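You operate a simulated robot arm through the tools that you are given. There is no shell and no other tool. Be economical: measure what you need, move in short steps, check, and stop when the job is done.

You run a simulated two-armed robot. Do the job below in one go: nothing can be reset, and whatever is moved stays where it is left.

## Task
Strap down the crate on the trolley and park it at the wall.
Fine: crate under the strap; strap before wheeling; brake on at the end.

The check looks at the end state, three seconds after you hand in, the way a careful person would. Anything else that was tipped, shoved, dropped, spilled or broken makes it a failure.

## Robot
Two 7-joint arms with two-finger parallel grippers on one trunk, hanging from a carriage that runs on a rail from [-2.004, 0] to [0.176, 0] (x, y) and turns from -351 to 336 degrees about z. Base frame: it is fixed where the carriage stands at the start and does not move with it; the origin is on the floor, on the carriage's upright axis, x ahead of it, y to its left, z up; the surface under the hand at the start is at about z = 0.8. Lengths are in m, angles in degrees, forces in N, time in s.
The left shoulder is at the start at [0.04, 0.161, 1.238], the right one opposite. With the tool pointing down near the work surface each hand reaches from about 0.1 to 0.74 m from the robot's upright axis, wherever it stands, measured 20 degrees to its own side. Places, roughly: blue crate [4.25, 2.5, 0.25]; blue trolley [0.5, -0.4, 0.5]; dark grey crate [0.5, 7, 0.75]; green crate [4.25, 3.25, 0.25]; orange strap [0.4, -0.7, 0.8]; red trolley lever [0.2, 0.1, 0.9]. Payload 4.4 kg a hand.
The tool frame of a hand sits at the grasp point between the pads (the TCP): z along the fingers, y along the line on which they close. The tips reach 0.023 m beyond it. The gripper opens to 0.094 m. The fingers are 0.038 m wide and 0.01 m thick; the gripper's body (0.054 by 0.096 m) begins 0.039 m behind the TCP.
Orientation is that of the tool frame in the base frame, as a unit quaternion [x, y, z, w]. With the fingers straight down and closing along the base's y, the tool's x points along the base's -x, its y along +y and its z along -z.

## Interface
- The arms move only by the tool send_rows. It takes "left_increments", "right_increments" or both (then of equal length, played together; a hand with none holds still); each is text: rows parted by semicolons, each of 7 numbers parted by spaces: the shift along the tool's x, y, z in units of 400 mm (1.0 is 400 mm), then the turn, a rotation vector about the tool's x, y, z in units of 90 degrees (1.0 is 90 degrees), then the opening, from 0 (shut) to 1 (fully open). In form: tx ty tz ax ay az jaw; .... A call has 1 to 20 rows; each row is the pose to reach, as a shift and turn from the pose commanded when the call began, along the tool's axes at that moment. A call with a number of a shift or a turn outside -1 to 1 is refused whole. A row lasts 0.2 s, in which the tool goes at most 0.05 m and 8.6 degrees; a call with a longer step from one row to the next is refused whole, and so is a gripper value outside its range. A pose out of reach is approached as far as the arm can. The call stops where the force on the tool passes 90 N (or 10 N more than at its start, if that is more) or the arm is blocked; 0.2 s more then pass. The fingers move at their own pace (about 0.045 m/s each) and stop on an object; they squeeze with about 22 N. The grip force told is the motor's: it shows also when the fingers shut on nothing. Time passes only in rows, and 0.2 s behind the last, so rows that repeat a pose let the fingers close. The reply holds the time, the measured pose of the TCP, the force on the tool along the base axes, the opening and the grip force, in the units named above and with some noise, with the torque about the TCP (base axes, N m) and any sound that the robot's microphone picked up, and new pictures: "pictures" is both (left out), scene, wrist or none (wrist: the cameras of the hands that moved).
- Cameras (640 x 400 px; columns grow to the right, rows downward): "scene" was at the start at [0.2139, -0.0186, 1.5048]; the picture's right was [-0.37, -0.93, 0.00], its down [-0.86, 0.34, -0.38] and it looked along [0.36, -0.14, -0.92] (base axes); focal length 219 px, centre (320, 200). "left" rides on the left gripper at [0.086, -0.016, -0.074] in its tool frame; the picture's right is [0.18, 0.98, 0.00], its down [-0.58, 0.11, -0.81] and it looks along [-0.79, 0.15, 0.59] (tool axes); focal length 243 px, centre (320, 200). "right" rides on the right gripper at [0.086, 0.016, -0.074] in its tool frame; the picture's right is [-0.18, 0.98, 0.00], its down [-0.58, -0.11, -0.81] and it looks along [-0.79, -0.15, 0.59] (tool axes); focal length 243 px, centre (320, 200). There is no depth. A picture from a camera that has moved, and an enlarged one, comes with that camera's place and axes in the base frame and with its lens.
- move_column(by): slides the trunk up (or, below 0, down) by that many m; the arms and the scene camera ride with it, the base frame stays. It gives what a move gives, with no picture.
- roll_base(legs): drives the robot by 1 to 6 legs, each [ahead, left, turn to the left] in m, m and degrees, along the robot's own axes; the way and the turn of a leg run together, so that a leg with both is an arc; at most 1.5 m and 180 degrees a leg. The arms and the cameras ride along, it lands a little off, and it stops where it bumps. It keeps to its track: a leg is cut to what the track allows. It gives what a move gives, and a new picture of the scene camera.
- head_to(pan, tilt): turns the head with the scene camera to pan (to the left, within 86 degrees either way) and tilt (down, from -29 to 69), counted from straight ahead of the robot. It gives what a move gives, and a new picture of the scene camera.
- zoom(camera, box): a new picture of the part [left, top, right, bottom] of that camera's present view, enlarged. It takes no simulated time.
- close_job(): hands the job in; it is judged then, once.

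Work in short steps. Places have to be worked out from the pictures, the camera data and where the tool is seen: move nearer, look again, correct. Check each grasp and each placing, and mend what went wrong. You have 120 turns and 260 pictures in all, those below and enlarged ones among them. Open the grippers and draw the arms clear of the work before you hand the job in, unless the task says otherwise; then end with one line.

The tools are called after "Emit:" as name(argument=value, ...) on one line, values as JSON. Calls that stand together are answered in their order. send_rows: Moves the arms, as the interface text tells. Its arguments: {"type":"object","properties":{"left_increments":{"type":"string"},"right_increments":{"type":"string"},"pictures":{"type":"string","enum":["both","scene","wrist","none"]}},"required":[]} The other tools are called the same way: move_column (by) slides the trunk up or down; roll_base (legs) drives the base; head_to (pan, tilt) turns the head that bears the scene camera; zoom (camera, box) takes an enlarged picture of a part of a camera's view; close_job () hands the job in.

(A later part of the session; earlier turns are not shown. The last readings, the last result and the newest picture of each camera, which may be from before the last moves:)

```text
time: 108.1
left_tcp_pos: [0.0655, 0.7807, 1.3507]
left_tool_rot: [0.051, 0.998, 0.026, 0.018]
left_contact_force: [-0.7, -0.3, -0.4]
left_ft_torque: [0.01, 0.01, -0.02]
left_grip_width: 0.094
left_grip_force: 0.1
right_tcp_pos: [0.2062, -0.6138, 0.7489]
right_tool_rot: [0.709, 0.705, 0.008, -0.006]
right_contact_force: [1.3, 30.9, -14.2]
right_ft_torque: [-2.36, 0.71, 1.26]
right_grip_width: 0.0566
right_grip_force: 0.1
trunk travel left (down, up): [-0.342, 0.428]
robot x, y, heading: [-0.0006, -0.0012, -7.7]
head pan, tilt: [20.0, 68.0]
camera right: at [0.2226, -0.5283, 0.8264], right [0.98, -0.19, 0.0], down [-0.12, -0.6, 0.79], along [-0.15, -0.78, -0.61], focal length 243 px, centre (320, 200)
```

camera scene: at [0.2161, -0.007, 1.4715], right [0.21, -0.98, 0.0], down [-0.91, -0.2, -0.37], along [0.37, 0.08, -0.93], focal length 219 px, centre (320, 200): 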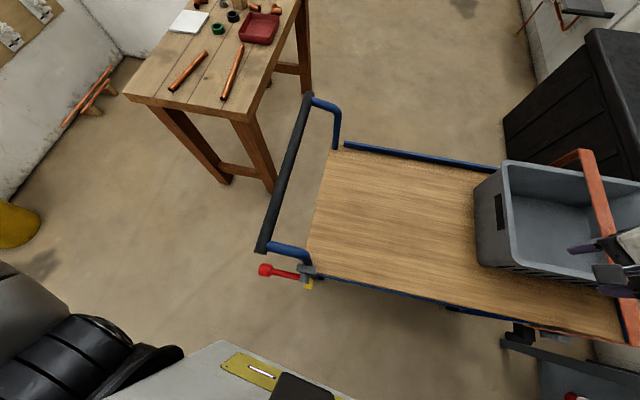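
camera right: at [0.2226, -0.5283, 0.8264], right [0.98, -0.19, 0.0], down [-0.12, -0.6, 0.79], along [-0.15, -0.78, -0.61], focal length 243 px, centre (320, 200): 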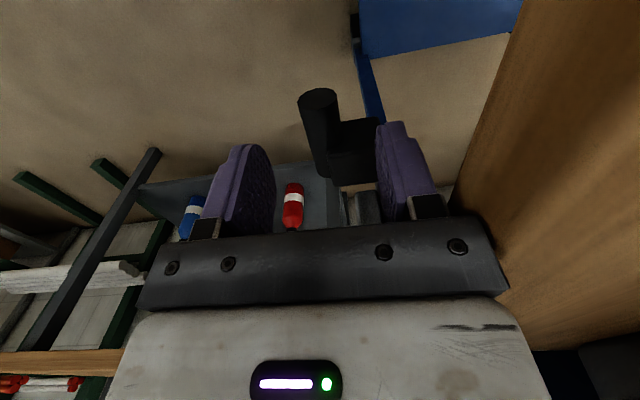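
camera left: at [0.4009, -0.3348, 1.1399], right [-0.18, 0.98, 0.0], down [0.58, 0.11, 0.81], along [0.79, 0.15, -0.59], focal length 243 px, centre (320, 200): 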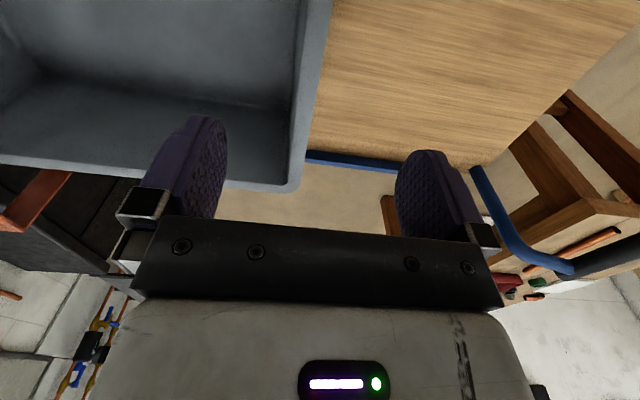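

The residual y-force shows the wrist body is touching the hoop's crossbar. I'll tilt the hand 15° so the wrist leans away (+y), then descend to centre the cylinder.

Emit:
send_rows(right_increments="0.03 0 -0.02 0 0 0 0.6;0.03 0 -0.02 0 -0.085 0 0.6;0.03 0 -0.02 0 -0.17 0 0.6;0.02 0 0.03 0 -0.17 0 0.6;0.01 0 0.08 0 -0.17 0 0.6;0 0 0.13 0 -0.17 0 0.6;0 0 0.13 0 -0.17 0 0.6", pictures="both")

Emit:
zoom(camera="scene", box=[400, 180, 640, 330])

```text
time: 109.5
left_tcp_pos: [0.0658, 0.7759, 1.3469]
left_tool_rot: [0.052, 0.998, 0.022, 0.016]
left_contact_force: [0.5, 0.5, -0.3]
left_ft_torque: [0.04, 0.04, 0.04]
left_grip_width: 0.0939
left_grip_force: 0.2
right_tcp_pos: [0.2083, -0.6212, 0.7147]
right_tool_rot: [0.701, 0.701, -0.085, 0.096]
right_contact_force: [-18.0, 17.9, 36.5]
right_ft_torque: [-0.34, -1.62, 0.93]
right_grip_width: 0.0542
right_grip_force: 0.0
trunk travel left (down, up): [-0.342, 0.428]
robot x, y, heading: [-0.0009, -0.0008, -7.8]
head pan, tilt: [20.0, 68.0]
stopped in row 6 (right hand): the force on the tool passed its limit at 134 N (the readings are from after the stop); the commanded pose is now the measured one
camera scene: at [0.2139, -0.0071, 1.4718], right [0.21, -0.98, 0.0], down [-0.91, -0.2, -0.37], along [0.36, 0.08, -0.93], focal length 219 px, centre (320, 200)
camera right: at [0.2232, -0.5161, 0.7674], right [0.98, -0.18, 0.06], down [-0.12, -0.36, 0.92], along [-0.14, -0.92, -0.38], focal length 243 px, centre (320, 200)
```

scene: 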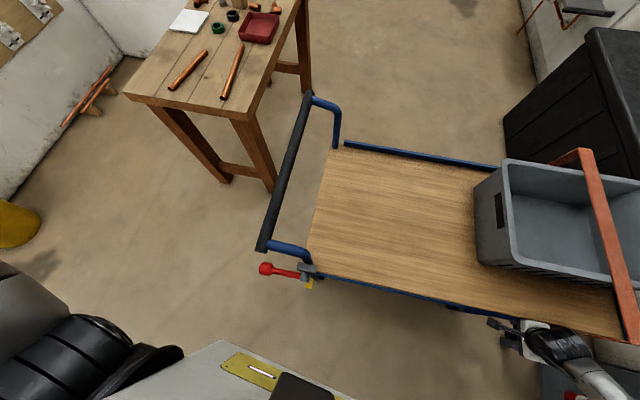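
right: 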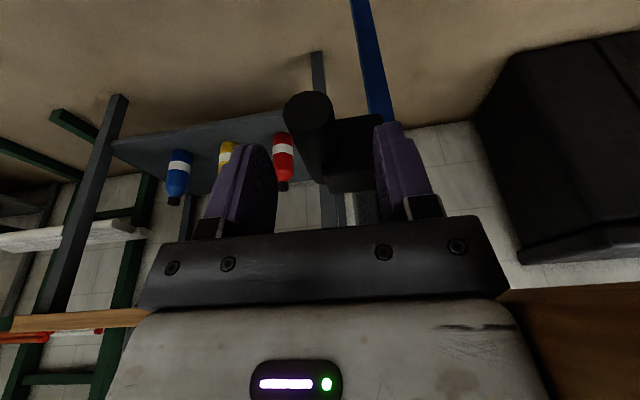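

```text
2.67 times, centred on (520, 255) of scene
camera zoom: at [0.2139, -0.0071, 1.4718], right [0.21, -0.98, 0.0], down [-0.91, -0.2, -0.37], along [0.36, 0.08, -0.93], focal length 584 px, centre (-213, 53)
```

zoom: 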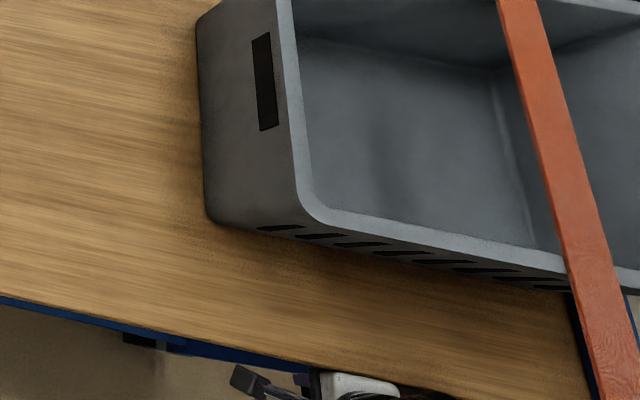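

The inner fingertip is sitting on the black block. Back up, shift +y 12 mm, then go down and close.

Emit:
send_rows(right_increments="0.0225 0 -0.032 0 0 0 0.6;0.0225 0 -0.032 0 0 0 0.6;0.03 0 0 0 0 0 0.6;0.04 0 0.036 0 0 0 0.6;0.04 0 0.036 0 0 0 0.6", pictures="wrist")

```text
time: 110.7
left_tcp_pos: [0.0655, 0.7761, 1.3451]
left_tool_rot: [0.052, 0.998, 0.022, 0.017]
left_contact_force: [0.1, -0.3, -0.1]
left_ft_torque: [0.02, 0.06, 0.0]
left_grip_width: 0.0938
left_grip_force: 0.1
right_tcp_pos: [0.2086, -0.6098, 0.6972]
right_tool_rot: [0.702, 0.7, -0.085, 0.095]
right_contact_force: [-14.0, 1.6, 8.0]
right_ft_torque: [0.34, -1.43, 0.67]
right_grip_width: 0.0565
right_grip_force: 0.1
trunk travel left (down, up): [-0.342, 0.428]
robot x, y, heading: [0.0026, -0.004, -7.9]
head pan, tilt: [20.0, 68.0]
camera right: at [0.2236, -0.506, 0.7479], right [0.98, -0.18, 0.06], down [-0.12, -0.36, 0.93], along [-0.14, -0.92, -0.37], focal length 243 px, centre (320, 200)
```

right: 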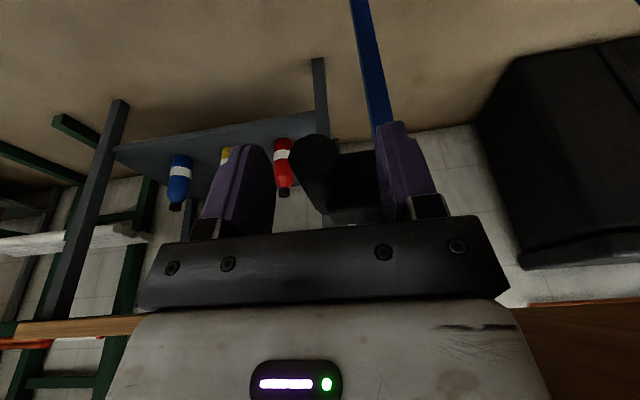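

TCP z 0.697 now. Small relief in -x (palm touches the deck edge) and close.

Emit:
send_rows(right_increments="0 -0.012 0 0 0 0 0.6;0 -0.012 0 0 0 0 0.3;0 -0.012 0 0 0 0 0;0 -0.012 0 0 0 0 0;0 -0.012 0 0 0 0 0;0 -0.012 0 0 0 0 0", pictures="wrist")

```text
time: 112.1
left_tcp_pos: [0.0649, 0.7762, 1.346]
left_tool_rot: [0.052, 0.998, 0.021, 0.017]
left_contact_force: [-0.2, -0.4, 0.8]
left_ft_torque: [0.0, -0.01, 0.01]
left_grip_width: 0.094
left_grip_force: 0.1
right_tcp_pos: [0.205, -0.6084, 0.6964]
right_tool_rot: [0.703, 0.7, -0.084, 0.095]
right_contact_force: [-7.4, 2.4, 3.9]
right_ft_torque: [0.09, 0.17, 0.05]
right_grip_width: 0.0256
right_grip_force: 44.8
trunk travel left (down, up): [-0.342, 0.428]
robot x, y, heading: [-0.0008, -0.0018, -7.8]
head pan, tilt: [20.0, 68.0]
camera right: at [0.2204, -0.5046, 0.7479], right [0.98, -0.18, 0.06], down [-0.12, -0.36, 0.93], along [-0.15, -0.92, -0.37], focal length 243 px, centre (320, 200)
```

right: 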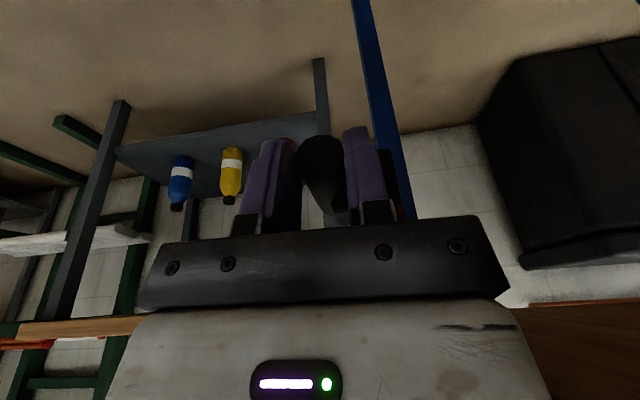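

Good grip (25.6 mm). Probe down 1 cm cleanly.

Emit:
send_rows(right_increments="0.004 0 0.0145 0 0 0 0;0.0076 0 0.029 0 0 0 0;0.0076 0 0.029 0 0 0 0", pictures="wrist")

```text
time: 112.9
left_tcp_pos: [0.0652, 0.7765, 1.3464]
left_tool_rot: [0.052, 0.998, 0.021, 0.016]
left_contact_force: [0.5, 0.3, 0.1]
left_ft_torque: [0.0, 0.02, 0.0]
left_grip_width: 0.094
left_grip_force: 0.0
right_tcp_pos: [0.206, -0.6119, 0.688]
right_tool_rot: [0.702, 0.701, -0.086, 0.097]
right_contact_force: [-17.9, 20.1, 67.2]
right_ft_torque: [-0.52, 0.33, 0.02]
right_grip_width: 0.0253
right_grip_force: 45.3
trunk travel left (down, up): [-0.342, 0.428]
robot x, y, heading: [0.0011, -0.0019, -7.8]
head pan, tilt: [20.0, 68.0]
camera right: at [0.2204, -0.5076, 0.7382], right [0.98, -0.18, 0.06], down [-0.12, -0.36, 0.93], along [-0.14, -0.92, -0.37], focal length 243 px, centre (320, 200)
```

right: 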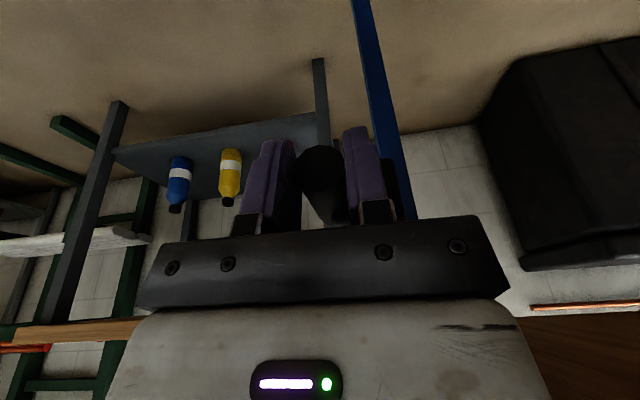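

Down is stiff (67 N). Now try lifting: up 3 cm.

Emit:
send_rows(right_increments="-0.005 0 -0.019 0 0 0 0;-0.012 0 -0.04 0 0 0 0;-0.018 0 -0.06 0 0 0 0;-0.024 0 -0.08 0 0 0 0;-0.024 0 -0.08 0 0 0 0", pictures="both")

```text
time: 114.1
left_tcp_pos: [0.0657, 0.7776, 1.348]
left_tool_rot: [0.052, 0.998, 0.023, 0.017]
left_contact_force: [-0.2, 0.1, 0.4]
left_ft_torque: [0.0, -0.05, 0.0]
left_grip_width: 0.0941
left_grip_force: 0.1
right_tcp_pos: [0.2077, -0.6091, 0.7196]
right_tool_rot: [0.704, 0.699, -0.085, 0.096]
right_contact_force: [-0.5, 0.7, -0.2]
right_ft_torque: [0.01, -0.01, 0.01]
right_grip_width: 0.0001
right_grip_force: 42.3
trunk travel left (down, up): [-0.342, 0.428]
robot x, y, heading: [0.0005, -0.0008, -7.9]
head pan, tilt: [20.0, 68.0]
camera scene: at [0.2154, -0.0064, 1.4718], right [0.21, -0.98, 0.0], down [-0.91, -0.2, -0.37], along [0.37, 0.08, -0.93], focal length 219 px, centre (320, 200)
camera right: at [0.2221, -0.5057, 0.7707], right [0.98, -0.18, 0.06], down [-0.13, -0.36, 0.92], along [-0.14, -0.92, -0.38], focal length 243 px, centre (320, 200)
```

scene: 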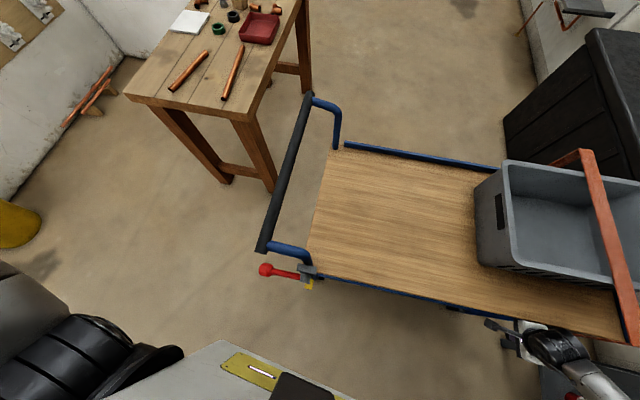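
right: 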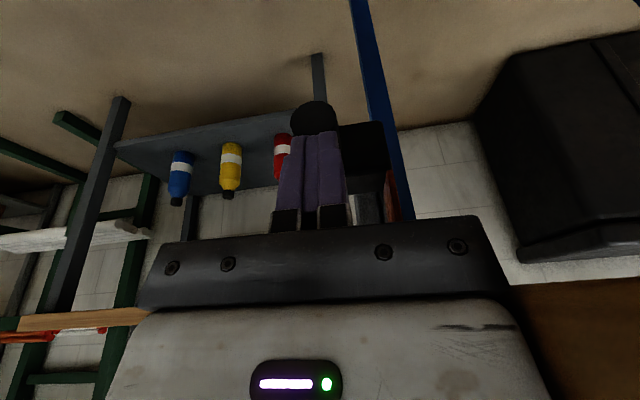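

It slipped off again: the strap end resists ±z at the bottom, and resists -y. That fits a hinge about the x axis at the near-bottom, with the upright pose as its stop, free to swing toward +y. I'll retreat up and test by gripping the crossbar near its corner.

Emit:
send_rows(right_increments="0.04 -0.02 -0.05 0 0 0 0;0.05 -0.04 -0.15 0 0 0 0.3;0.03 -0.06 -0.27 0 0 0 0.6;0 -0.06 -0.39 0 0 0 1;-0.02 -0.06 -0.51 0 0 0 1;-0.04 -0.06 -0.63 0 0 0 1;-0.06 -0.06 -0.75 0 0 0 1;-0.08 -0.06 -0.83 0 0 0 1;-0.08 -0.06 -0.83 0 0.085 0 1;-0.08 -0.06 -0.83 0 0.17 0 1;-0.08 -0.06 -0.83 0 0.17 0 1", pictures="none")

```text
time: 116.5
left_tcp_pos: [0.0664, 0.7773, 1.346]
left_tool_rot: [0.052, 0.998, 0.022, 0.018]
left_contact_force: [-0.6, -0.6, -0.3]
left_ft_torque: [-0.01, -0.01, -0.02]
left_grip_width: 0.0938
left_grip_force: 0.0
right_tcp_pos: [0.1781, -0.5563, 1.047]
right_tool_rot: [0.708, 0.706, 0.01, 0.001]
right_contact_force: [0.1, 0.0, -0.5]
right_ft_torque: [-0.01, 0.01, -0.02]
right_grip_width: 0.0939
right_grip_force: 0.1
trunk travel left (down, up): [-0.342, 0.428]
robot x, y, heading: [0.0016, -0.0004, -7.7]
head pan, tilt: [20.0, 68.0]
```

Rotate the right gripper to close along y and move beside the near end of the crossbar, above it.

Emit:
send_rows(right_increments="0 0.02 -0.05 0 0 -0.09 1;0 0.04 -0.1 0 0 -0.18 1;0 0.06 -0.125 0 0 -0.27 1;-0.01 0.09 -0.125 0 0 -0.36 1;-0.02 0.12 -0.125 0 0 -0.45 1;-0.03 0.15 -0.125 0 0 -0.54 1;-0.04 0.18 -0.125 0 0 -0.63 1;-0.05 0.21 -0.125 0 0 -0.72 1;-0.06 0.24 -0.125 0 0 -0.81 1;-0.07 0.27 -0.125 0 0 -0.9 1;-0.075 0.3 -0.125 0 0 -0.98 1;-0.075 0.3 -0.125 0 0 -1 1", pictures="wrist")

Emit:
head_to(pan=-45, tilt=55)

```text
time: 119.1
left_tcp_pos: [0.0662, 0.7762, 1.3464]
left_tool_rot: [0.052, 0.998, 0.022, 0.017]
left_contact_force: [-0.1, -0.7, 0.5]
left_ft_torque: [-0.02, 0.02, -0.04]
left_grip_width: 0.0937
left_grip_force: 0.0
right_tcp_pos: [0.2971, -0.5885, 1.0986]
right_tool_rot: [0.0, 1.0, 0.005, 0.008]
right_contact_force: [-0.5, 0.4, -0.4]
right_ft_torque: [0.03, 0.02, 0.02]
right_grip_width: 0.094
right_grip_force: 0.1
trunk travel left (down, up): [-0.342, 0.428]
robot x, y, heading: [-0.0008, -0.0038, -7.6]
head pan, tilt: [20.0, 68.0]
camera right: at [0.2083, -0.5722, 1.1733], right [0.18, 0.98, 0.01], down [0.57, -0.12, 0.81], along [0.8, -0.14, -0.58], focal length 243 px, centre (320, 200)
```

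right: 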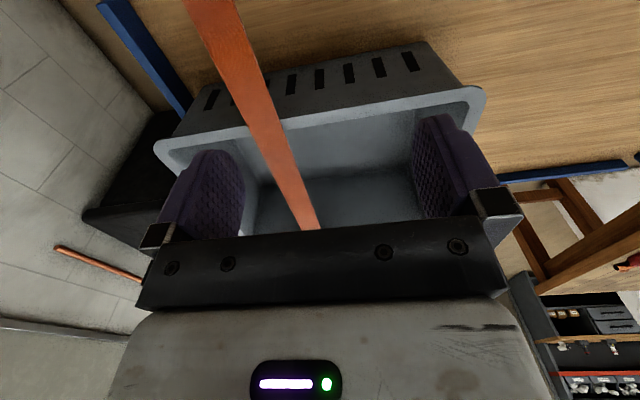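

```text
time: 120.4
left_tcp_pos: [0.0659, 0.7767, 1.3459]
left_tool_rot: [0.052, 0.998, 0.021, 0.017]
left_contact_force: [0.1, 0.7, 0.3]
left_ft_torque: [-0.01, -0.01, 0.01]
left_grip_width: 0.094
left_grip_force: 0.1
right_tcp_pos: [0.2975, -0.5883, 1.1001]
right_tool_rot: [0.001, 1.0, 0.006, 0.008]
right_contact_force: [0.4, 0.8, -1.3]
right_ft_torque: [0.01, 0.02, -0.01]
right_grip_width: 0.094
right_grip_force: 0.1
trunk travel left (down, up): [-0.342, 0.428]
robot x, y, heading: [0.0024, -0.0001, -7.9]
head pan, tilt: [-45.0, 55.0]
camera scene: at [0.2037, -0.0765, 1.4862], right [-0.8, -0.61, 0.0], down [-0.5, 0.65, -0.57], along [0.35, -0.46, -0.82], focal length 219 px, centre (320, 200)
```

scene: 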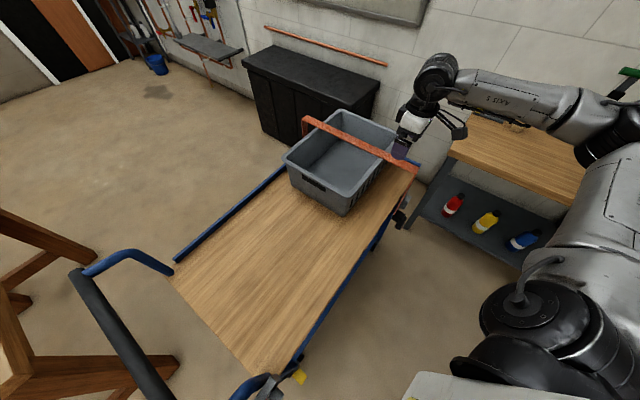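

Crossbar centre y≈-0.655. Straddle it at x≈0.30 and grip.

Emit:
send_rows(right_increments="0 -0.08 0 0 0 0 1;0 -0.165 0 0 0 0 1;0 -0.165 0.1 0 0 0 1;0 -0.165 0.2 0 0 0 1;0 -0.165 0.29 0 0 0 1;0 -0.165 0.325 0 0 0 1;0 -0.165 0.325 0 0 0 0.4;0 -0.165 0.325 0 0 0 0;0 -0.165 0.325 0 0 0 0;0 -0.165 0.325 0 0 0 0", pictures="both")

```text
time: 122.6
left_tcp_pos: [0.0668, 0.7768, 1.3455]
left_tool_rot: [0.053, 0.998, 0.022, 0.017]
left_contact_force: [0.0, -0.2, 0.0]
left_ft_torque: [0.01, -0.01, 0.0]
left_grip_width: 0.0941
left_grip_force: 0.0
right_tcp_pos: [0.3047, -0.6027, 0.9722]
right_tool_rot: [0.003, 1.0, 0.006, 0.007]
right_contact_force: [-0.4, -0.4, 0.1]
right_ft_torque: [0.02, 0.01, 0.0]
right_grip_width: 0.0061
right_grip_force: 0.0
right hand out of reach, approached as far as the arm can: row 1, 2, 3, 4, 5, 6, 7, 8, 9, 10
trunk travel left (down, up): [-0.342, 0.428]
robot x, y, heading: [0.0019, -0.0015, -8.1]
head pan, tilt: [-45.0, 55.0]
camera scene: at [0.2037, -0.077, 1.4861], right [-0.8, -0.61, 0.0], down [-0.5, 0.65, -0.57], along [0.35, -0.46, -0.82], focal length 219 px, centre (320, 200)
camera right: at [0.216, -0.5851, 1.0464], right [0.19, 0.98, 0.01], down [0.57, -0.12, 0.81], along [0.8, -0.15, -0.58], focal length 243 px, centre (320, 200)
```

scene: 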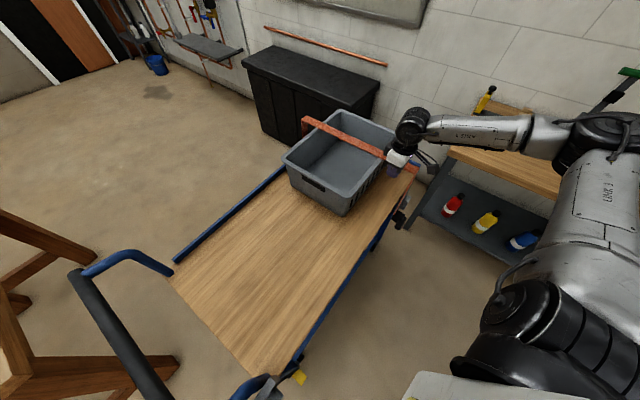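
right: 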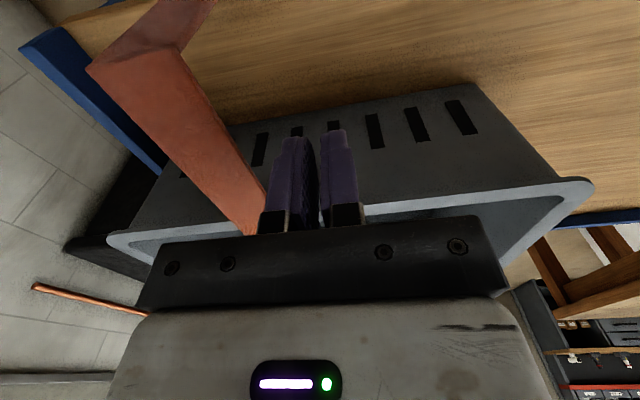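

The right arm cannot reach that pose. Instead I'll pinch the hoop's near leg from the +y side with horizontal fingers. First retreat upward and restore the yaw.

Emit:
send_rows(right_increments="0 0.02 -0.1 0 0 0.05 0.3;0.02 0.06 -0.2 0 0 0.14 0.5;0.05 0.1 -0.28 0 0 0.23 0.5;0.09 0.14 -0.28 0 0 0.32 0.5;0.13 0.18 -0.28 0 0 0.41 0.5;0.15 0.22 -0.28 0 0 0.5 0.5;0.15 0.25 -0.28 0 0 0.59 0.5;0.15 0.25 -0.28 0 0 0.68 0.5;0.15 0.25 -0.28 0 0 0.77 0.5;0.15 0.25 -0.28 0 0 0.86 0.5;0.15 0.25 -0.28 0 0 0.95 0.5;0.15 0.25 -0.28 0 0 1 0.5", pictures="none")

Emit:
send_rows(right_increments="0 0 0 0 -0.09 0 0.5;0 0 0 0 -0.18 0 0.5;0 0 0 0 -0.27 0 0.5;0 0 0 0 -0.36 0 0.5;0 0 0 0 -0.45 0 0.5;0 0 0 0 -0.54 0 0.5;0 0 0 0 -0.63 0 0.5;0 0 0 0 -0.72 0 0.5;0 0 0 0 -0.81 0 0.5;0 0 0 0 -0.9 0 0.5;0 0 0 0 -0.99 0 0.5;0 0 0 0 -0.99 0 0.5", pictures="both")

```text
time: 125.2
left_tcp_pos: [0.0676, 0.7765, 1.347]
left_tool_rot: [0.053, 0.998, 0.021, 0.018]
left_contact_force: [0.4, 0.1, 1.1]
left_ft_torque: [-0.03, 0.01, 0.02]
left_grip_width: 0.0941
left_grip_force: 0.1
right_tcp_pos: [0.2401, -0.5031, 1.0874]
right_tool_rot: [0.709, 0.705, 0.009, 0.002]
right_contact_force: [-0.8, 0.3, 1.0]
right_ft_torque: [0.02, 0.0, 0.02]
right_grip_width: 0.047
right_grip_force: 0.1
trunk travel left (down, up): [-0.342, 0.428]
robot x, y, heading: [-0.0024, 0.003, -7.9]
head pan, tilt: [-45.0, 55.0]
```

```text
time: 127.8
left_tcp_pos: [0.0666, 0.7765, 1.346]
left_tool_rot: [0.052, 0.998, 0.022, 0.018]
left_contact_force: [0.1, 0.7, 0.6]
left_ft_torque: [0.02, 0.0, -0.01]
left_grip_width: 0.0941
left_grip_force: 0.2
right_tcp_pos: [0.2422, -0.5055, 1.0858]
right_tool_rot: [0.511, 0.502, -0.49, 0.497]
right_contact_force: [0.0, -0.7, -0.1]
right_ft_torque: [0.03, 0.0, 0.02]
right_grip_width: 0.0471
right_grip_force: 0.1
right hand out of reach, approached as far as the arm can: row 6, 7, 8, 9, 10
trunk travel left (down, up): [-0.342, 0.428]
robot x, y, heading: [0.002, 0.0008, -7.8]
head pan, tilt: [-45.0, 55.0]
camera scene: at [0.2035, -0.0767, 1.4862], right [-0.8, -0.61, 0.0], down [-0.5, 0.65, -0.57], along [0.35, -0.46, -0.82], focal length 219 px, centre (320, 200)
camera right: at [0.2588, -0.4276, 1.0028], right [0.98, -0.01, 0.2], down [-0.12, 0.79, 0.6], along [-0.16, -0.61, 0.77], focal length 243 px, centre (320, 200)
```

scene: 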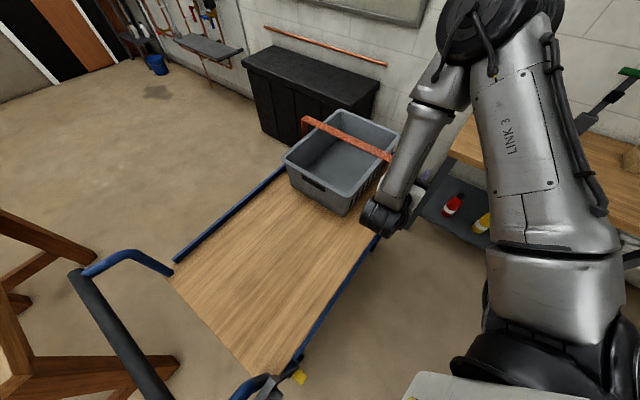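
right: 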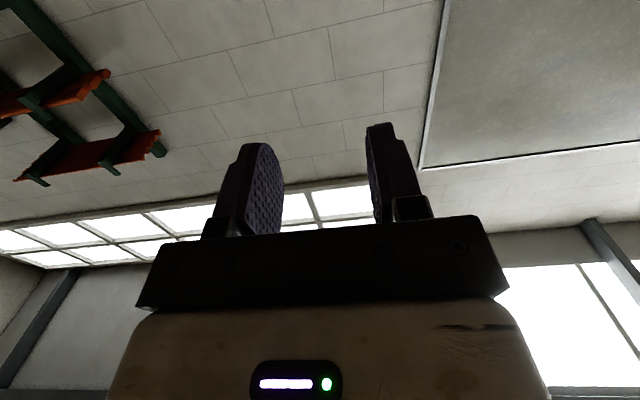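

Pose achieved with fingers horizontal toward -y. Lower to z≈0.905, then advance toward the leg.

Emit:
send_rows(right_increments="0.1 0 0 0 0 0 0.5;0.2 0 0 0 0 0 0.5;0.3 0 0 0 0 0 0.5;0.4 0 0 0 0 0 0.5;0.45 0 0 0 0 0 0.5;0.45 0.0 0.1 0 0 0 0.5;0.45 0 0.2 0 0 0 0.5;0.45 0 0.2 0 0 0 0.5", pictures="both")

Emit:
zoom(camera="scene", box=[300, 80, 500, 260])

```text
time: 129.6
left_tcp_pos: [0.0666, 0.7752, 1.3453]
left_tool_rot: [0.053, 0.998, 0.022, 0.018]
left_contact_force: [0.3, 0.1, 0.3]
left_ft_torque: [0.02, -0.02, -0.02]
left_grip_width: 0.094
left_grip_force: 0.1
right_tcp_pos: [0.2305, -0.5985, 0.9642]
right_tool_rot: [0.511, 0.503, -0.488, 0.497]
right_contact_force: [-1.0, 0.3, -0.2]
right_ft_torque: [0.03, 0.01, 0.0]
right_grip_width: 0.047
right_grip_force: 0.1
right hand out of reach, approached as far as the arm can: row 1, 2, 3, 4, 5, 6, 7, 8
trunk travel left (down, up): [-0.342, 0.428]
robot x, y, heading: [0.004, -0.0027, -7.8]
head pan, tilt: [-45.0, 55.0]
camera scene: at [0.2038, -0.0768, 1.4863], right [-0.8, -0.61, 0.0], down [-0.5, 0.65, -0.57], along [0.35, -0.46, -0.82], focal length 219 px, centre (320, 200)
camera right: at [0.2477, -0.5201, 0.8811], right [0.98, -0.01, 0.2], down [-0.12, 0.79, 0.6], along [-0.16, -0.61, 0.77], focal length 243 px, centre (320, 200)
```

scene: 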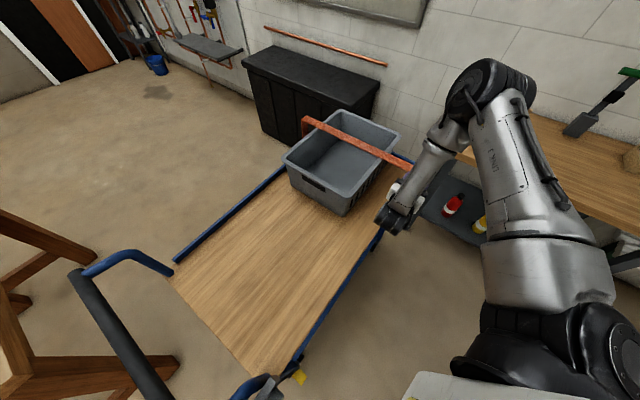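
right: 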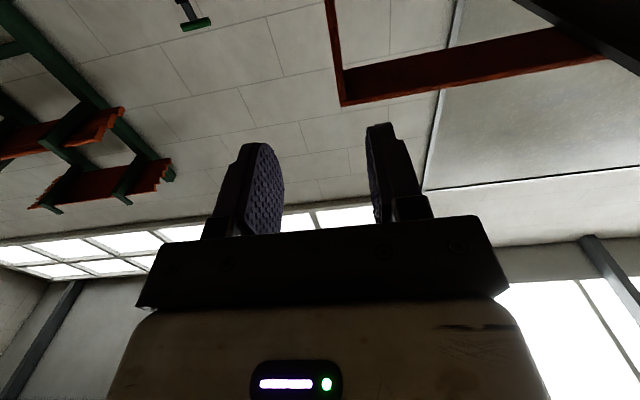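

```text
2.22 times, centred on (400, 170) of scene
camera zoom: at [0.2038, -0.0768, 1.4863], right [-0.8, -0.61, 0.0], down [-0.5, 0.65, -0.57], along [0.35, -0.46, -0.82], focal length 486 px, centre (142, 267)
```

zoom: 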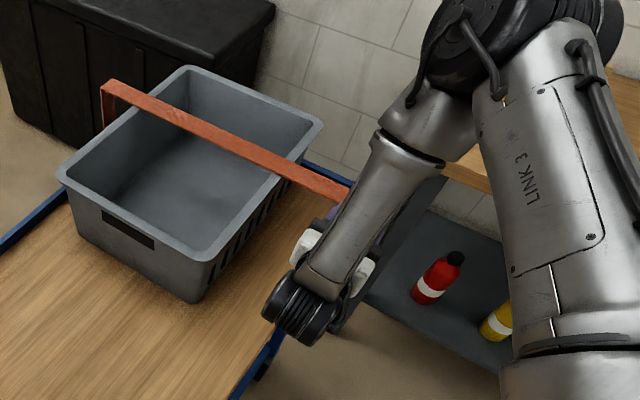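

From below the camera sees the hoop corner: leg x≈0.244, crossbar underside z≈0.965. Lower the trunk 0.06 m, shift x, and advance to straddle the leg.

Emit:
move_column(by=-0.06)

Emit:
send_rows(right_increments="0 0.035 0 0 0 0 0.5;0 0.035 0.05 0 0 0 0.5;0 0.035 0.1 0 0 0 0.5;0 0.035 0.125 0 0 0 0.5;0 0.035 0.125 0 0 0 0.5", pictures="wrist")

```text
time: 130.6
left_tcp_pos: [0.0666, 0.7744, 1.285]
left_tool_rot: [0.053, 0.998, 0.02, 0.018]
left_contact_force: [0.6, 0.4, 0.5]
left_ft_torque: [0.0, 0.04, 0.03]
left_grip_width: 0.0941
left_grip_force: 0.1
right_tcp_pos: [0.2285, -0.5976, 0.9097]
right_tool_rot: [0.51, 0.501, -0.489, 0.5]
right_contact_force: [-9.6, -4.0, 23.8]
right_ft_torque: [1.53, 0.41, 0.71]
right_grip_width: 0.0471
right_grip_force: 0.0
trunk travel left (down, up): [-0.284, 0.486]
robot x, y, heading: [-0.0021, 0.0013, -7.9]
head pan, tilt: [-45.0, 55.0]
stopped: the force on the tool passed its limit at 101 N (the readings are from after the stop); the commanded pose is now the measured one
```

```text
time: 131.1
left_tcp_pos: [0.0663, 0.7734, 1.287]
left_tool_rot: [0.054, 0.998, 0.021, 0.016]
left_contact_force: [-0.2, 0.1, 0.3]
left_ft_torque: [0.04, 0.01, 0.01]
left_grip_width: 0.0941
left_grip_force: 0.0
right_tcp_pos: [0.231, -0.5988, 0.9102]
right_tool_rot: [0.508, 0.507, -0.496, 0.489]
right_contact_force: [-32.9, 10.2, 55.8]
right_ft_torque: [5.77, 2.38, 2.96]
right_grip_width: 0.0471
right_grip_force: 0.0
trunk travel left (down, up): [-0.284, 0.486]
robot x, y, heading: [0.0001, 0.003, -8.0]
head pan, tilt: [-45.0, 55.0]
stopped in row 2 (right hand): the force on the tool passed its limit at 108 N (the readings are from after the stop); the commanded pose is now the measured one
camera right: at [0.2478, -0.5208, 0.8267], right [0.98, -0.01, 0.18], down [-0.1, 0.79, 0.61], along [-0.15, -0.62, 0.77], focal length 243 px, centre (320, 200)
```

right: 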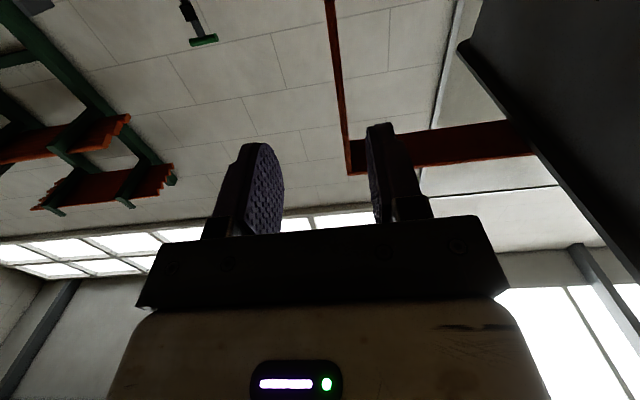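

The camera housing touched the deck edge. Raise the trunk 0.025 m and then continue.

Emit:
move_column(by=0.025)

Emit:
send_rows(right_increments="0 0.035 0 0 0 0 0.5;0 0.035 0.05 0 0 0 0.5;0 0.035 0.1 0 0 0 0.5;0 0.035 0.125 0 0 0 0.5;0 0.035 0.125 0 0 0 0.5", pictures="wrist")

```text
time: 131.8
left_tcp_pos: [0.0677, 0.7751, 1.3128]
left_tool_rot: [0.054, 0.998, 0.022, 0.018]
left_contact_force: [-0.3, 0.2, 0.5]
left_ft_torque: [0.0, 0.01, 0.02]
left_grip_width: 0.0938
left_grip_force: 0.1
right_tcp_pos: [0.2417, -0.5958, 0.9331]
right_tool_rot: [0.511, 0.506, -0.49, 0.493]
right_contact_force: [-0.5, 0.3, 0.8]
right_ft_torque: [0.02, -0.05, -0.01]
right_grip_width: 0.0468
right_grip_force: 0.0
trunk travel left (down, up): [-0.309, 0.461]
robot x, y, heading: [0.0022, 0.0023, -7.8]
head pan, tilt: [-45.0, 55.0]
```

```text
time: 132.7
left_tcp_pos: [0.0647, 0.7782, 1.3123]
left_tool_rot: [0.052, 0.998, 0.024, 0.017]
left_contact_force: [0.1, -1.9, -0.2]
left_ft_torque: [0.05, -0.02, 0.02]
left_grip_width: 0.0941
left_grip_force: 0.1
right_tcp_pos: [0.2547, -0.6294, 0.934]
right_tool_rot: [0.508, 0.509, -0.487, 0.496]
right_contact_force: [1.3, 14.5, -27.3]
right_ft_torque: [0.1, 0.78, 0.75]
right_grip_width: 0.0479
right_grip_force: 0.8
trunk travel left (down, up): [-0.309, 0.461]
robot x, y, heading: [0.003, 0.0009, -7.8]
head pan, tilt: [-45.0, 55.0]
stopped in row 4 (right hand): the force on the tool passed its limit at 109 N (the readings are from after the stop); the commanded pose is now the measured one
camera right: at [0.2708, -0.5509, 0.8497], right [0.98, 0.0, 0.19], down [-0.12, 0.78, 0.61], along [-0.15, -0.62, 0.77], focal length 243 px, centre (320, 200)
```

right: 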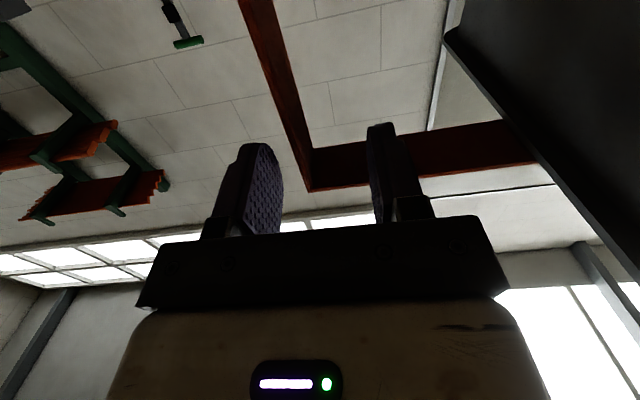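

A fingertip met the crossbar's lower edge. Back off, go 1.3 cm lower, and advance again.

Emit:
send_rows(right_increments="0 0 -0.05 0 0 0 0.5;0 0 -0.05 0 0 0 0.5;0.033 0 -0.05 0 0 0 0.5;0.033 0 0 0 0 0 0.5;0.033 0 0.04 0 0 0 0.5;0.033 0 0.04 0 0 0 0.5", pictures="wrist")

```text
time: 133.1
left_tcp_pos: [0.0679, 0.7781, 1.314]
left_tool_rot: [0.053, 0.998, 0.022, 0.018]
left_contact_force: [0.4, 0.6, 0.4]
left_ft_torque: [-0.03, -0.01, -0.02]
left_grip_width: 0.0939
left_grip_force: 0.1
right_tcp_pos: [0.2532, -0.6187, 0.9335]
right_tool_rot: [0.511, 0.508, -0.491, 0.49]
right_contact_force: [0.0, -1.7, -4.0]
right_ft_torque: [-0.21, 0.02, -0.01]
right_grip_width: 0.0473
right_grip_force: 0.0
trunk travel left (down, up): [-0.309, 0.461]
robot x, y, heading: [-0.0023, 0.0, -7.9]
head pan, tilt: [-45.0, 55.0]
stopped in row 2 (right hand): the force on the tool passed its limit at 110 N (the readings are from after the stop); the commanded pose is now the measured one
camera right: at [0.2682, -0.5401, 0.8502], right [0.98, -0.01, 0.19], down [-0.11, 0.78, 0.61], along [-0.15, -0.62, 0.77], focal length 243 px, centre (320, 200)
```

right: 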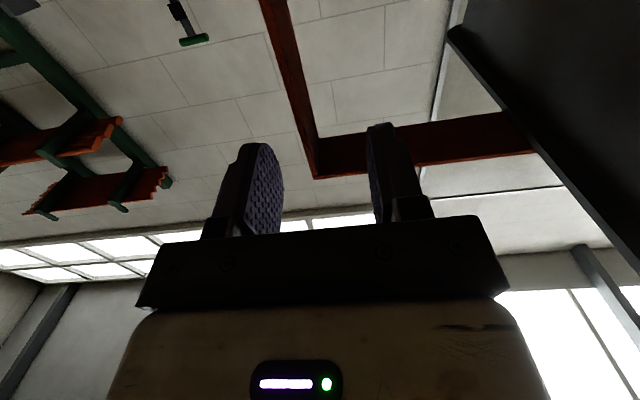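

Unexpected resistance when backing off. I look before doing more.

Emit:
head_to(pan=-50, tilt=50)

Emit:
zoom(camera="scene", box=[260, 80, 460, 240])

```text
time: 133.7
left_tcp_pos: [0.0669, 0.778, 1.3132]
left_tool_rot: [0.053, 0.998, 0.022, 0.018]
left_contact_force: [0.0, 0.4, 0.3]
left_ft_torque: [0.05, 0.02, -0.01]
left_grip_width: 0.0944
left_grip_force: 0.0
right_tcp_pos: [0.2531, -0.6191, 0.9333]
right_tool_rot: [0.51, 0.509, -0.489, 0.491]
right_contact_force: [0.4, 4.0, -4.6]
right_ft_torque: [0.05, 0.12, 0.13]
right_grip_width: 0.0469
right_grip_force: 0.1
trunk travel left (down, up): [-0.309, 0.461]
robot x, y, heading: [-0.0004, 0.0002, -7.6]
head pan, tilt: [-50.0, 50.0]
camera scene: at [0.1998, -0.084, 1.4592], right [-0.85, -0.53, 0.0], down [-0.41, 0.65, -0.64], along [0.34, -0.54, -0.77], focal length 219 px, centre (320, 200)
```

scene: 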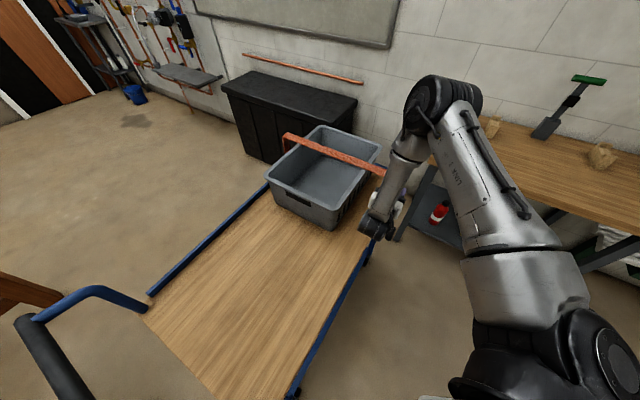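

```text
2.50 times, centred on (360, 160) of scene
camera zoom: at [0.1998, -0.084, 1.4592], right [-0.85, -0.53, 0.0], down [-0.41, 0.65, -0.64], along [0.34, -0.54, -0.77], focal length 547 px, centre (220, 300)
```

zoom: 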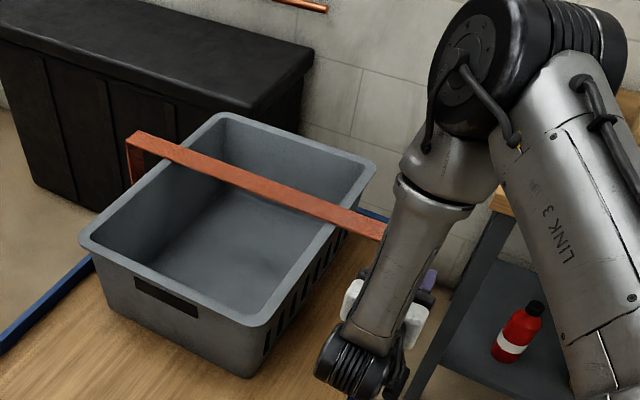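

Fingers are near the crossbar's lower edge. I back off +y in tiny steps to see what resists.

Emit:
send_rows(right_increments="0 0 -0.015 0 0 0 0.5;0 0 -0.03 0 0 0 0.5;0 0 -0.045 0 0 0 0.5;0 0 -0.06 0 0 0 0.5", pictures="none")

```text
time: 134.7
left_tcp_pos: [0.0676, 0.7762, 1.3133]
left_tool_rot: [0.053, 0.998, 0.021, 0.018]
left_contact_force: [0.2, 1.1, -0.2]
left_ft_torque: [-0.01, -0.01, -0.02]
left_grip_width: 0.0939
left_grip_force: 0.1
right_tcp_pos: [0.2532, -0.5957, 0.9339]
right_tool_rot: [0.51, 0.508, -0.491, 0.491]
right_contact_force: [-0.4, 0.1, 0.3]
right_ft_torque: [0.02, 0.02, 0.04]
right_grip_width: 0.047
right_grip_force: 0.0
trunk travel left (down, up): [-0.309, 0.461]
robot x, y, heading: [-0.0001, -0.0008, -8.2]
head pan, tilt: [-50.0, 50.0]
```

Free now. Lower 1.2 cm, centre on the leg, and advance again gently.

Emit:
send_rows(right_increments="0.03 -0.02 0 0 0 0 0.5;0.03 -0.02 0.04 0 0 0 0.5;0.03 -0.02 0.08 0 0 0 0.5;0.03 -0.02 0.11 0 0 0 0.5;0.03 -0.02 0.13 0 0 0 0.5;0.03 -0.02 0.13 0 0 0 0.5", pictures="wrist")

```text
time: 136.1
left_tcp_pos: [0.0679, 0.775, 1.3117]
left_tool_rot: [0.053, 0.998, 0.022, 0.018]
left_contact_force: [0.8, 0.4, -0.3]
left_ft_torque: [0.0, -0.02, -0.01]
left_grip_width: 0.094
left_grip_force: 0.0
right_tcp_pos: [0.2452, -0.6486, 0.9198]
right_tool_rot: [0.51, 0.508, -0.491, 0.491]
right_contact_force: [0.1, -0.4, 0.0]
right_ft_torque: [-0.01, -0.02, 0.0]
right_grip_width: 0.0471
right_grip_force: 0.1
right hand out of reach, approached as far as the arm can: row 1, 2
trunk travel left (down, up): [-0.309, 0.461]
robot x, y, heading: [-0.0008, -0.0031, -7.8]
head pan, tilt: [-50.0, 50.0]
camera right: at [0.2601, -0.5691, 0.8369], right [0.98, -0.01, 0.19], down [-0.11, 0.78, 0.61], along [-0.15, -0.62, 0.77], focal length 243 px, centre (320, 200)
```

right: 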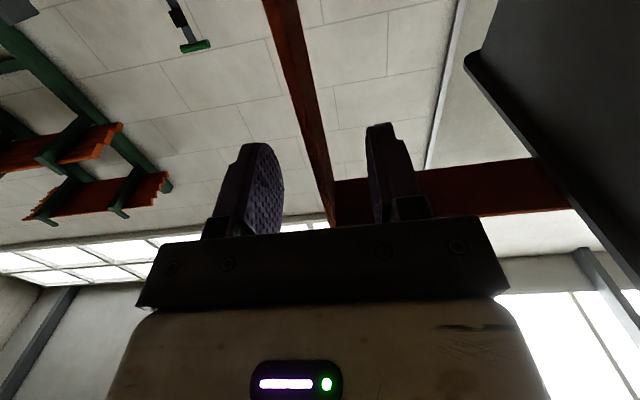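

Now the leg is between the fingers without contact. Close on it.

Emit:
send_rows(right_increments="0 0 0 0 0 0 0.2;0 0 0 0 0 0 0;0 0 0 0 0 0 0;0 0 0 0 0 0 0;0 0 0 0 0 0 0", pictures="none")

Emit:
send_rows(right_increments="0 0 -0.025 0 0 0 0;0 0 -0.05 0 0 0 0;0 0 -0.075 0 0 0 0;0 0 -0.075 0 0 0 0", pictures="both")

```text
time: 137.3
left_tcp_pos: [0.0684, 0.7773, 1.312]
left_tool_rot: [0.052, 0.998, 0.022, 0.017]
left_contact_force: [-0.1, 0.4, 0.6]
left_ft_torque: [0.0, 0.02, -0.03]
left_grip_width: 0.0942
left_grip_force: 0.0
right_tcp_pos: [0.2453, -0.6473, 0.9202]
right_tool_rot: [0.51, 0.509, -0.49, 0.49]
right_contact_force: [7.6, -2.9, -5.3]
right_ft_torque: [0.31, 1.41, 0.26]
right_grip_width: 0.0038
right_grip_force: 44.8
trunk travel left (down, up): [-0.309, 0.461]
robot x, y, heading: [0.0062, 0.0017, -8.1]
head pan, tilt: [-50.0, 50.0]
```

```text
time: 138.3
left_tcp_pos: [0.0688, 0.77, 1.3074]
left_tool_rot: [0.052, 0.998, 0.018, 0.018]
left_contact_force: [0.3, 0.3, 0.7]
left_ft_torque: [0.02, -0.01, -0.01]
left_grip_width: 0.0941
left_grip_force: 0.1
right_tcp_pos: [0.2466, -0.6288, 0.9297]
right_tool_rot: [0.51, 0.505, -0.492, 0.493]
right_contact_force: [19.0, -61.9, -23.9]
right_ft_torque: [0.75, 1.71, 0.55]
right_grip_width: 0.0039
right_grip_force: 44.8
right hand out of reach, approached as far as the arm can: row 3, 4
trunk travel left (down, up): [-0.309, 0.461]
robot x, y, heading: [0.0014, 0.0012, -7.8]
head pan, tilt: [-50.0, 50.0]
camera scene: at [0.2013, -0.0905, 1.4603], right [-0.85, -0.53, 0.0], down [-0.41, 0.64, -0.65], along [0.34, -0.55, -0.76], focal length 219 px, centre (320, 200)
camera right: at [0.262, -0.5515, 0.8472], right [0.98, -0.01, 0.19], down [-0.11, 0.79, 0.6], along [-0.16, -0.61, 0.77], focal length 243 px, centre (320, 200)
```

scene: 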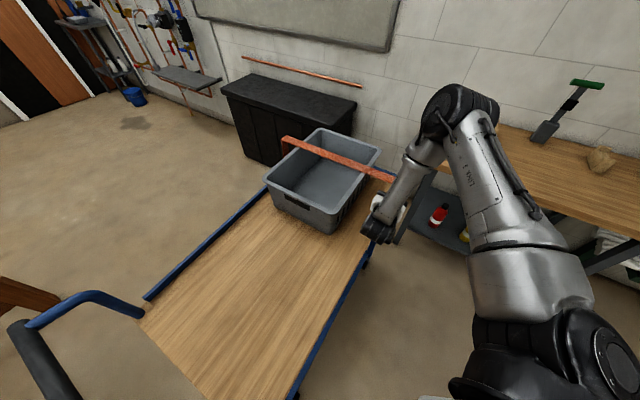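
right: 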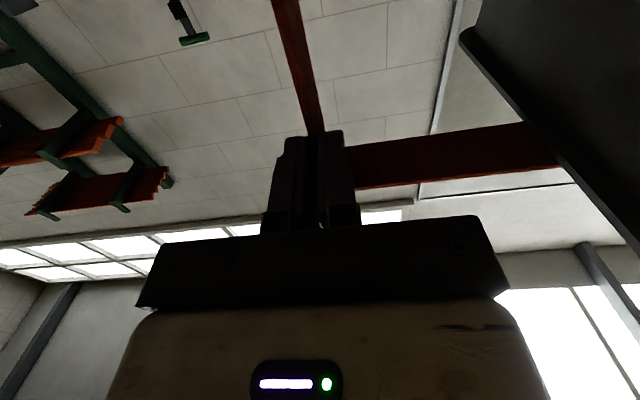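

Rigid toward +y too (62 N). Relax, and now test lifting from here (flat strap, better grip).

Emit:
send_rows(right_increments="0 0 0.03 0 0 0 0;0 0 0.045 0 0 0 0;-0.03 0 0.045 0 0 0 0;-0.06 0 0.045 0 0 0 0;-0.06 0 0.045 0 0 0 0", pictures="wrist")

```text
time: 139.3
left_tcp_pos: [0.0659, 0.7806, 1.3135]
left_tool_rot: [0.052, 0.998, 0.024, 0.018]
left_contact_force: [-0.3, 0.3, -0.2]
left_ft_torque: [0.01, -0.04, 0.0]
left_grip_width: 0.094
left_grip_force: 0.0
right_tcp_pos: [0.245, -0.6308, 0.9333]
right_tool_rot: [0.517, 0.521, -0.478, 0.482]
right_contact_force: [18.1, -1.3, -53.1]
right_ft_torque: [-0.92, 0.04, 0.74]
right_grip_width: 0.0039
right_grip_force: 45.1
trunk travel left (down, up): [-0.309, 0.461]
robot x, y, heading: [0.0038, -0.0021, -7.5]
head pan, tilt: [-50.0, 50.0]
stopped in row 5 (right hand): the force on the tool passed its limit at 123 N (the readings are from after the stop); the commanded pose is now the measured one
camera right: at [0.2602, -0.5482, 0.8541], right [0.98, 0.0, 0.18], down [-0.12, 0.76, 0.64], along [-0.14, -0.65, 0.74], focal length 243 px, centre (320, 200)
```

right: 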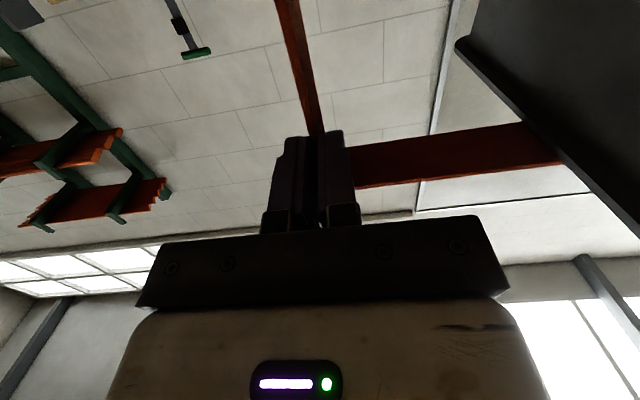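

The hoop itself is rigid in all directions, so the moving part must be the grip handle/latch. I release, retreat, and take a clear close-up of the handle and keeper to compare with before.

Emit:
send_rows(right_increments="0.02 0 0 0 0 0 0.3;0.03 0 0 0 0 0 0.5;0.03 0 0 0 0 0 0.5;0.03 0 -0.05 0 0 0 0.5;0.03 0 -0.12 0 0 0 0.5;0.03 -0.05 -0.2 0 0 0 0.5;-0.05 -0.12 -0.22 0 0 0 0.5;-0.15 -0.17 -0.22 0 0 0 0.5;-0.25 -0.17 -0.22 0 0 0 0.5;-0.25 -0.17 -0.22 0 0 0 0.5", pictures="none")

Emit:
send_rows(right_increments="0 0 0 0 0.09 0 1;0 0 0 0 0.18 0 1;0 0 0 0 0.27 0 1;0 0 0 0 0.36 0 1;0 0 0 0 0.45 0 1;0 0 0 0 0.54 0 1;0 0 0 0 0.63 0 1;0 0 0 0 0.72 0 1;0 0 0 0 0.81 0 1;0 0 0 0 0.9 0 1;0 0 0 0 0.98 0 1;0 0 0 0 0.98 0 1", pictures="wrist")

```text
time: 141.5
left_tcp_pos: [0.0669, 0.7757, 1.3138]
left_tool_rot: [0.052, 0.998, 0.021, 0.018]
left_contact_force: [0.0, 0.1, -0.4]
left_ft_torque: [0.02, -0.01, 0.0]
left_grip_width: 0.0941
left_grip_force: 0.0
right_tcp_pos: [0.191, -0.5705, 1.0329]
right_tool_rot: [0.515, 0.516, -0.483, 0.485]
right_contact_force: [-0.2, -0.4, 0.4]
right_ft_torque: [0.02, 0.0, 0.0]
right_grip_width: 0.047
right_grip_force: 0.1
right hand out of reach, approached as far as the arm can: row 6, 8, 9, 10
trunk travel left (down, up): [-0.309, 0.461]
robot x, y, heading: [0.0022, -0.0005, -7.8]
head pan, tilt: [-50.0, 50.0]
```

```text
time: 144.1
left_tcp_pos: [0.0666, 0.7756, 1.3124]
left_tool_rot: [0.052, 0.998, 0.022, 0.018]
left_contact_force: [0.0, -0.4, -0.4]
left_ft_torque: [0.01, 0.03, 0.0]
left_grip_width: 0.094
left_grip_force: 0.0
right_tcp_pos: [0.1914, -0.5703, 1.0336]
right_tool_rot: [0.706, 0.708, 0.013, -0.012]
right_contact_force: [0.2, -0.3, 0.0]
right_ft_torque: [0.0, -0.02, 0.01]
right_grip_width: 0.0937
right_grip_force: 0.1
right hand out of reach, approached as far as the arm can: row 1, 2, 3, 4
trunk travel left (down, up): [-0.309, 0.461]
robot x, y, heading: [-0.0008, -0.0003, -7.8]
head pan, tilt: [-50.0, 50.0]
camera right: at [0.2068, -0.4854, 1.1108], right [0.98, -0.18, 0.0], down [-0.11, -0.61, 0.79], along [-0.14, -0.77, -0.62], focal length 243 px, centre (320, 200)
```

right: 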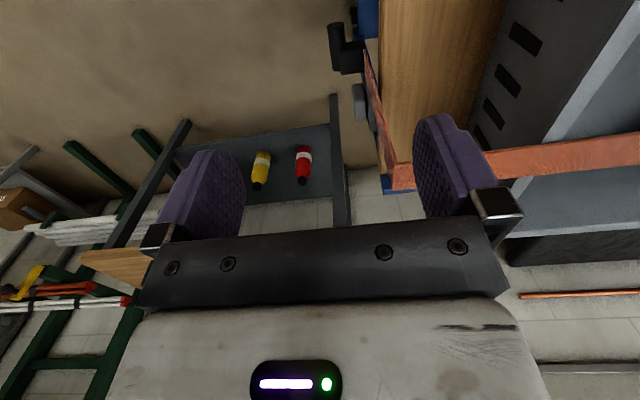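

Emit:
zoom(camera="right", box=[300, 0, 430, 110])

Emit:
zoom(camera="right", box=[310, 80, 440, 200])

```text
3.64 times, centred on (365, 55) of right
camera zoom: at [0.2068, -0.4854, 1.1108], right [0.98, -0.18, 0.0], down [-0.11, -0.61, 0.79], along [-0.14, -0.77, -0.62], focal length 882 px, centre (156, 727)
```

zoom: 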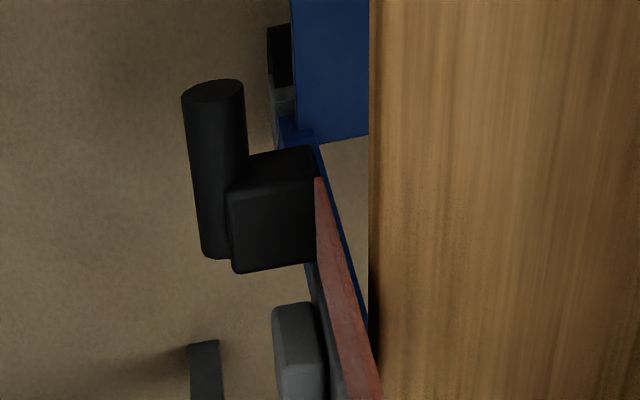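

```text
3.33 times, centred on (375, 140) of right
camera zoom: at [0.2068, -0.4854, 1.1108], right [0.98, -0.18, 0.0], down [-0.11, -0.61, 0.79], along [-0.14, -0.77, -0.62], focal length 809 px, centre (137, 400)
```

zoom: 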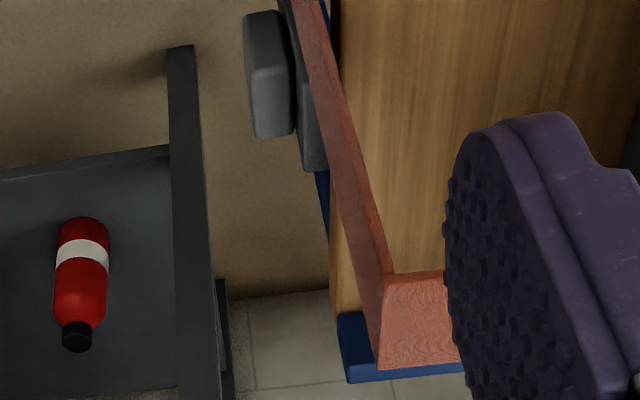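

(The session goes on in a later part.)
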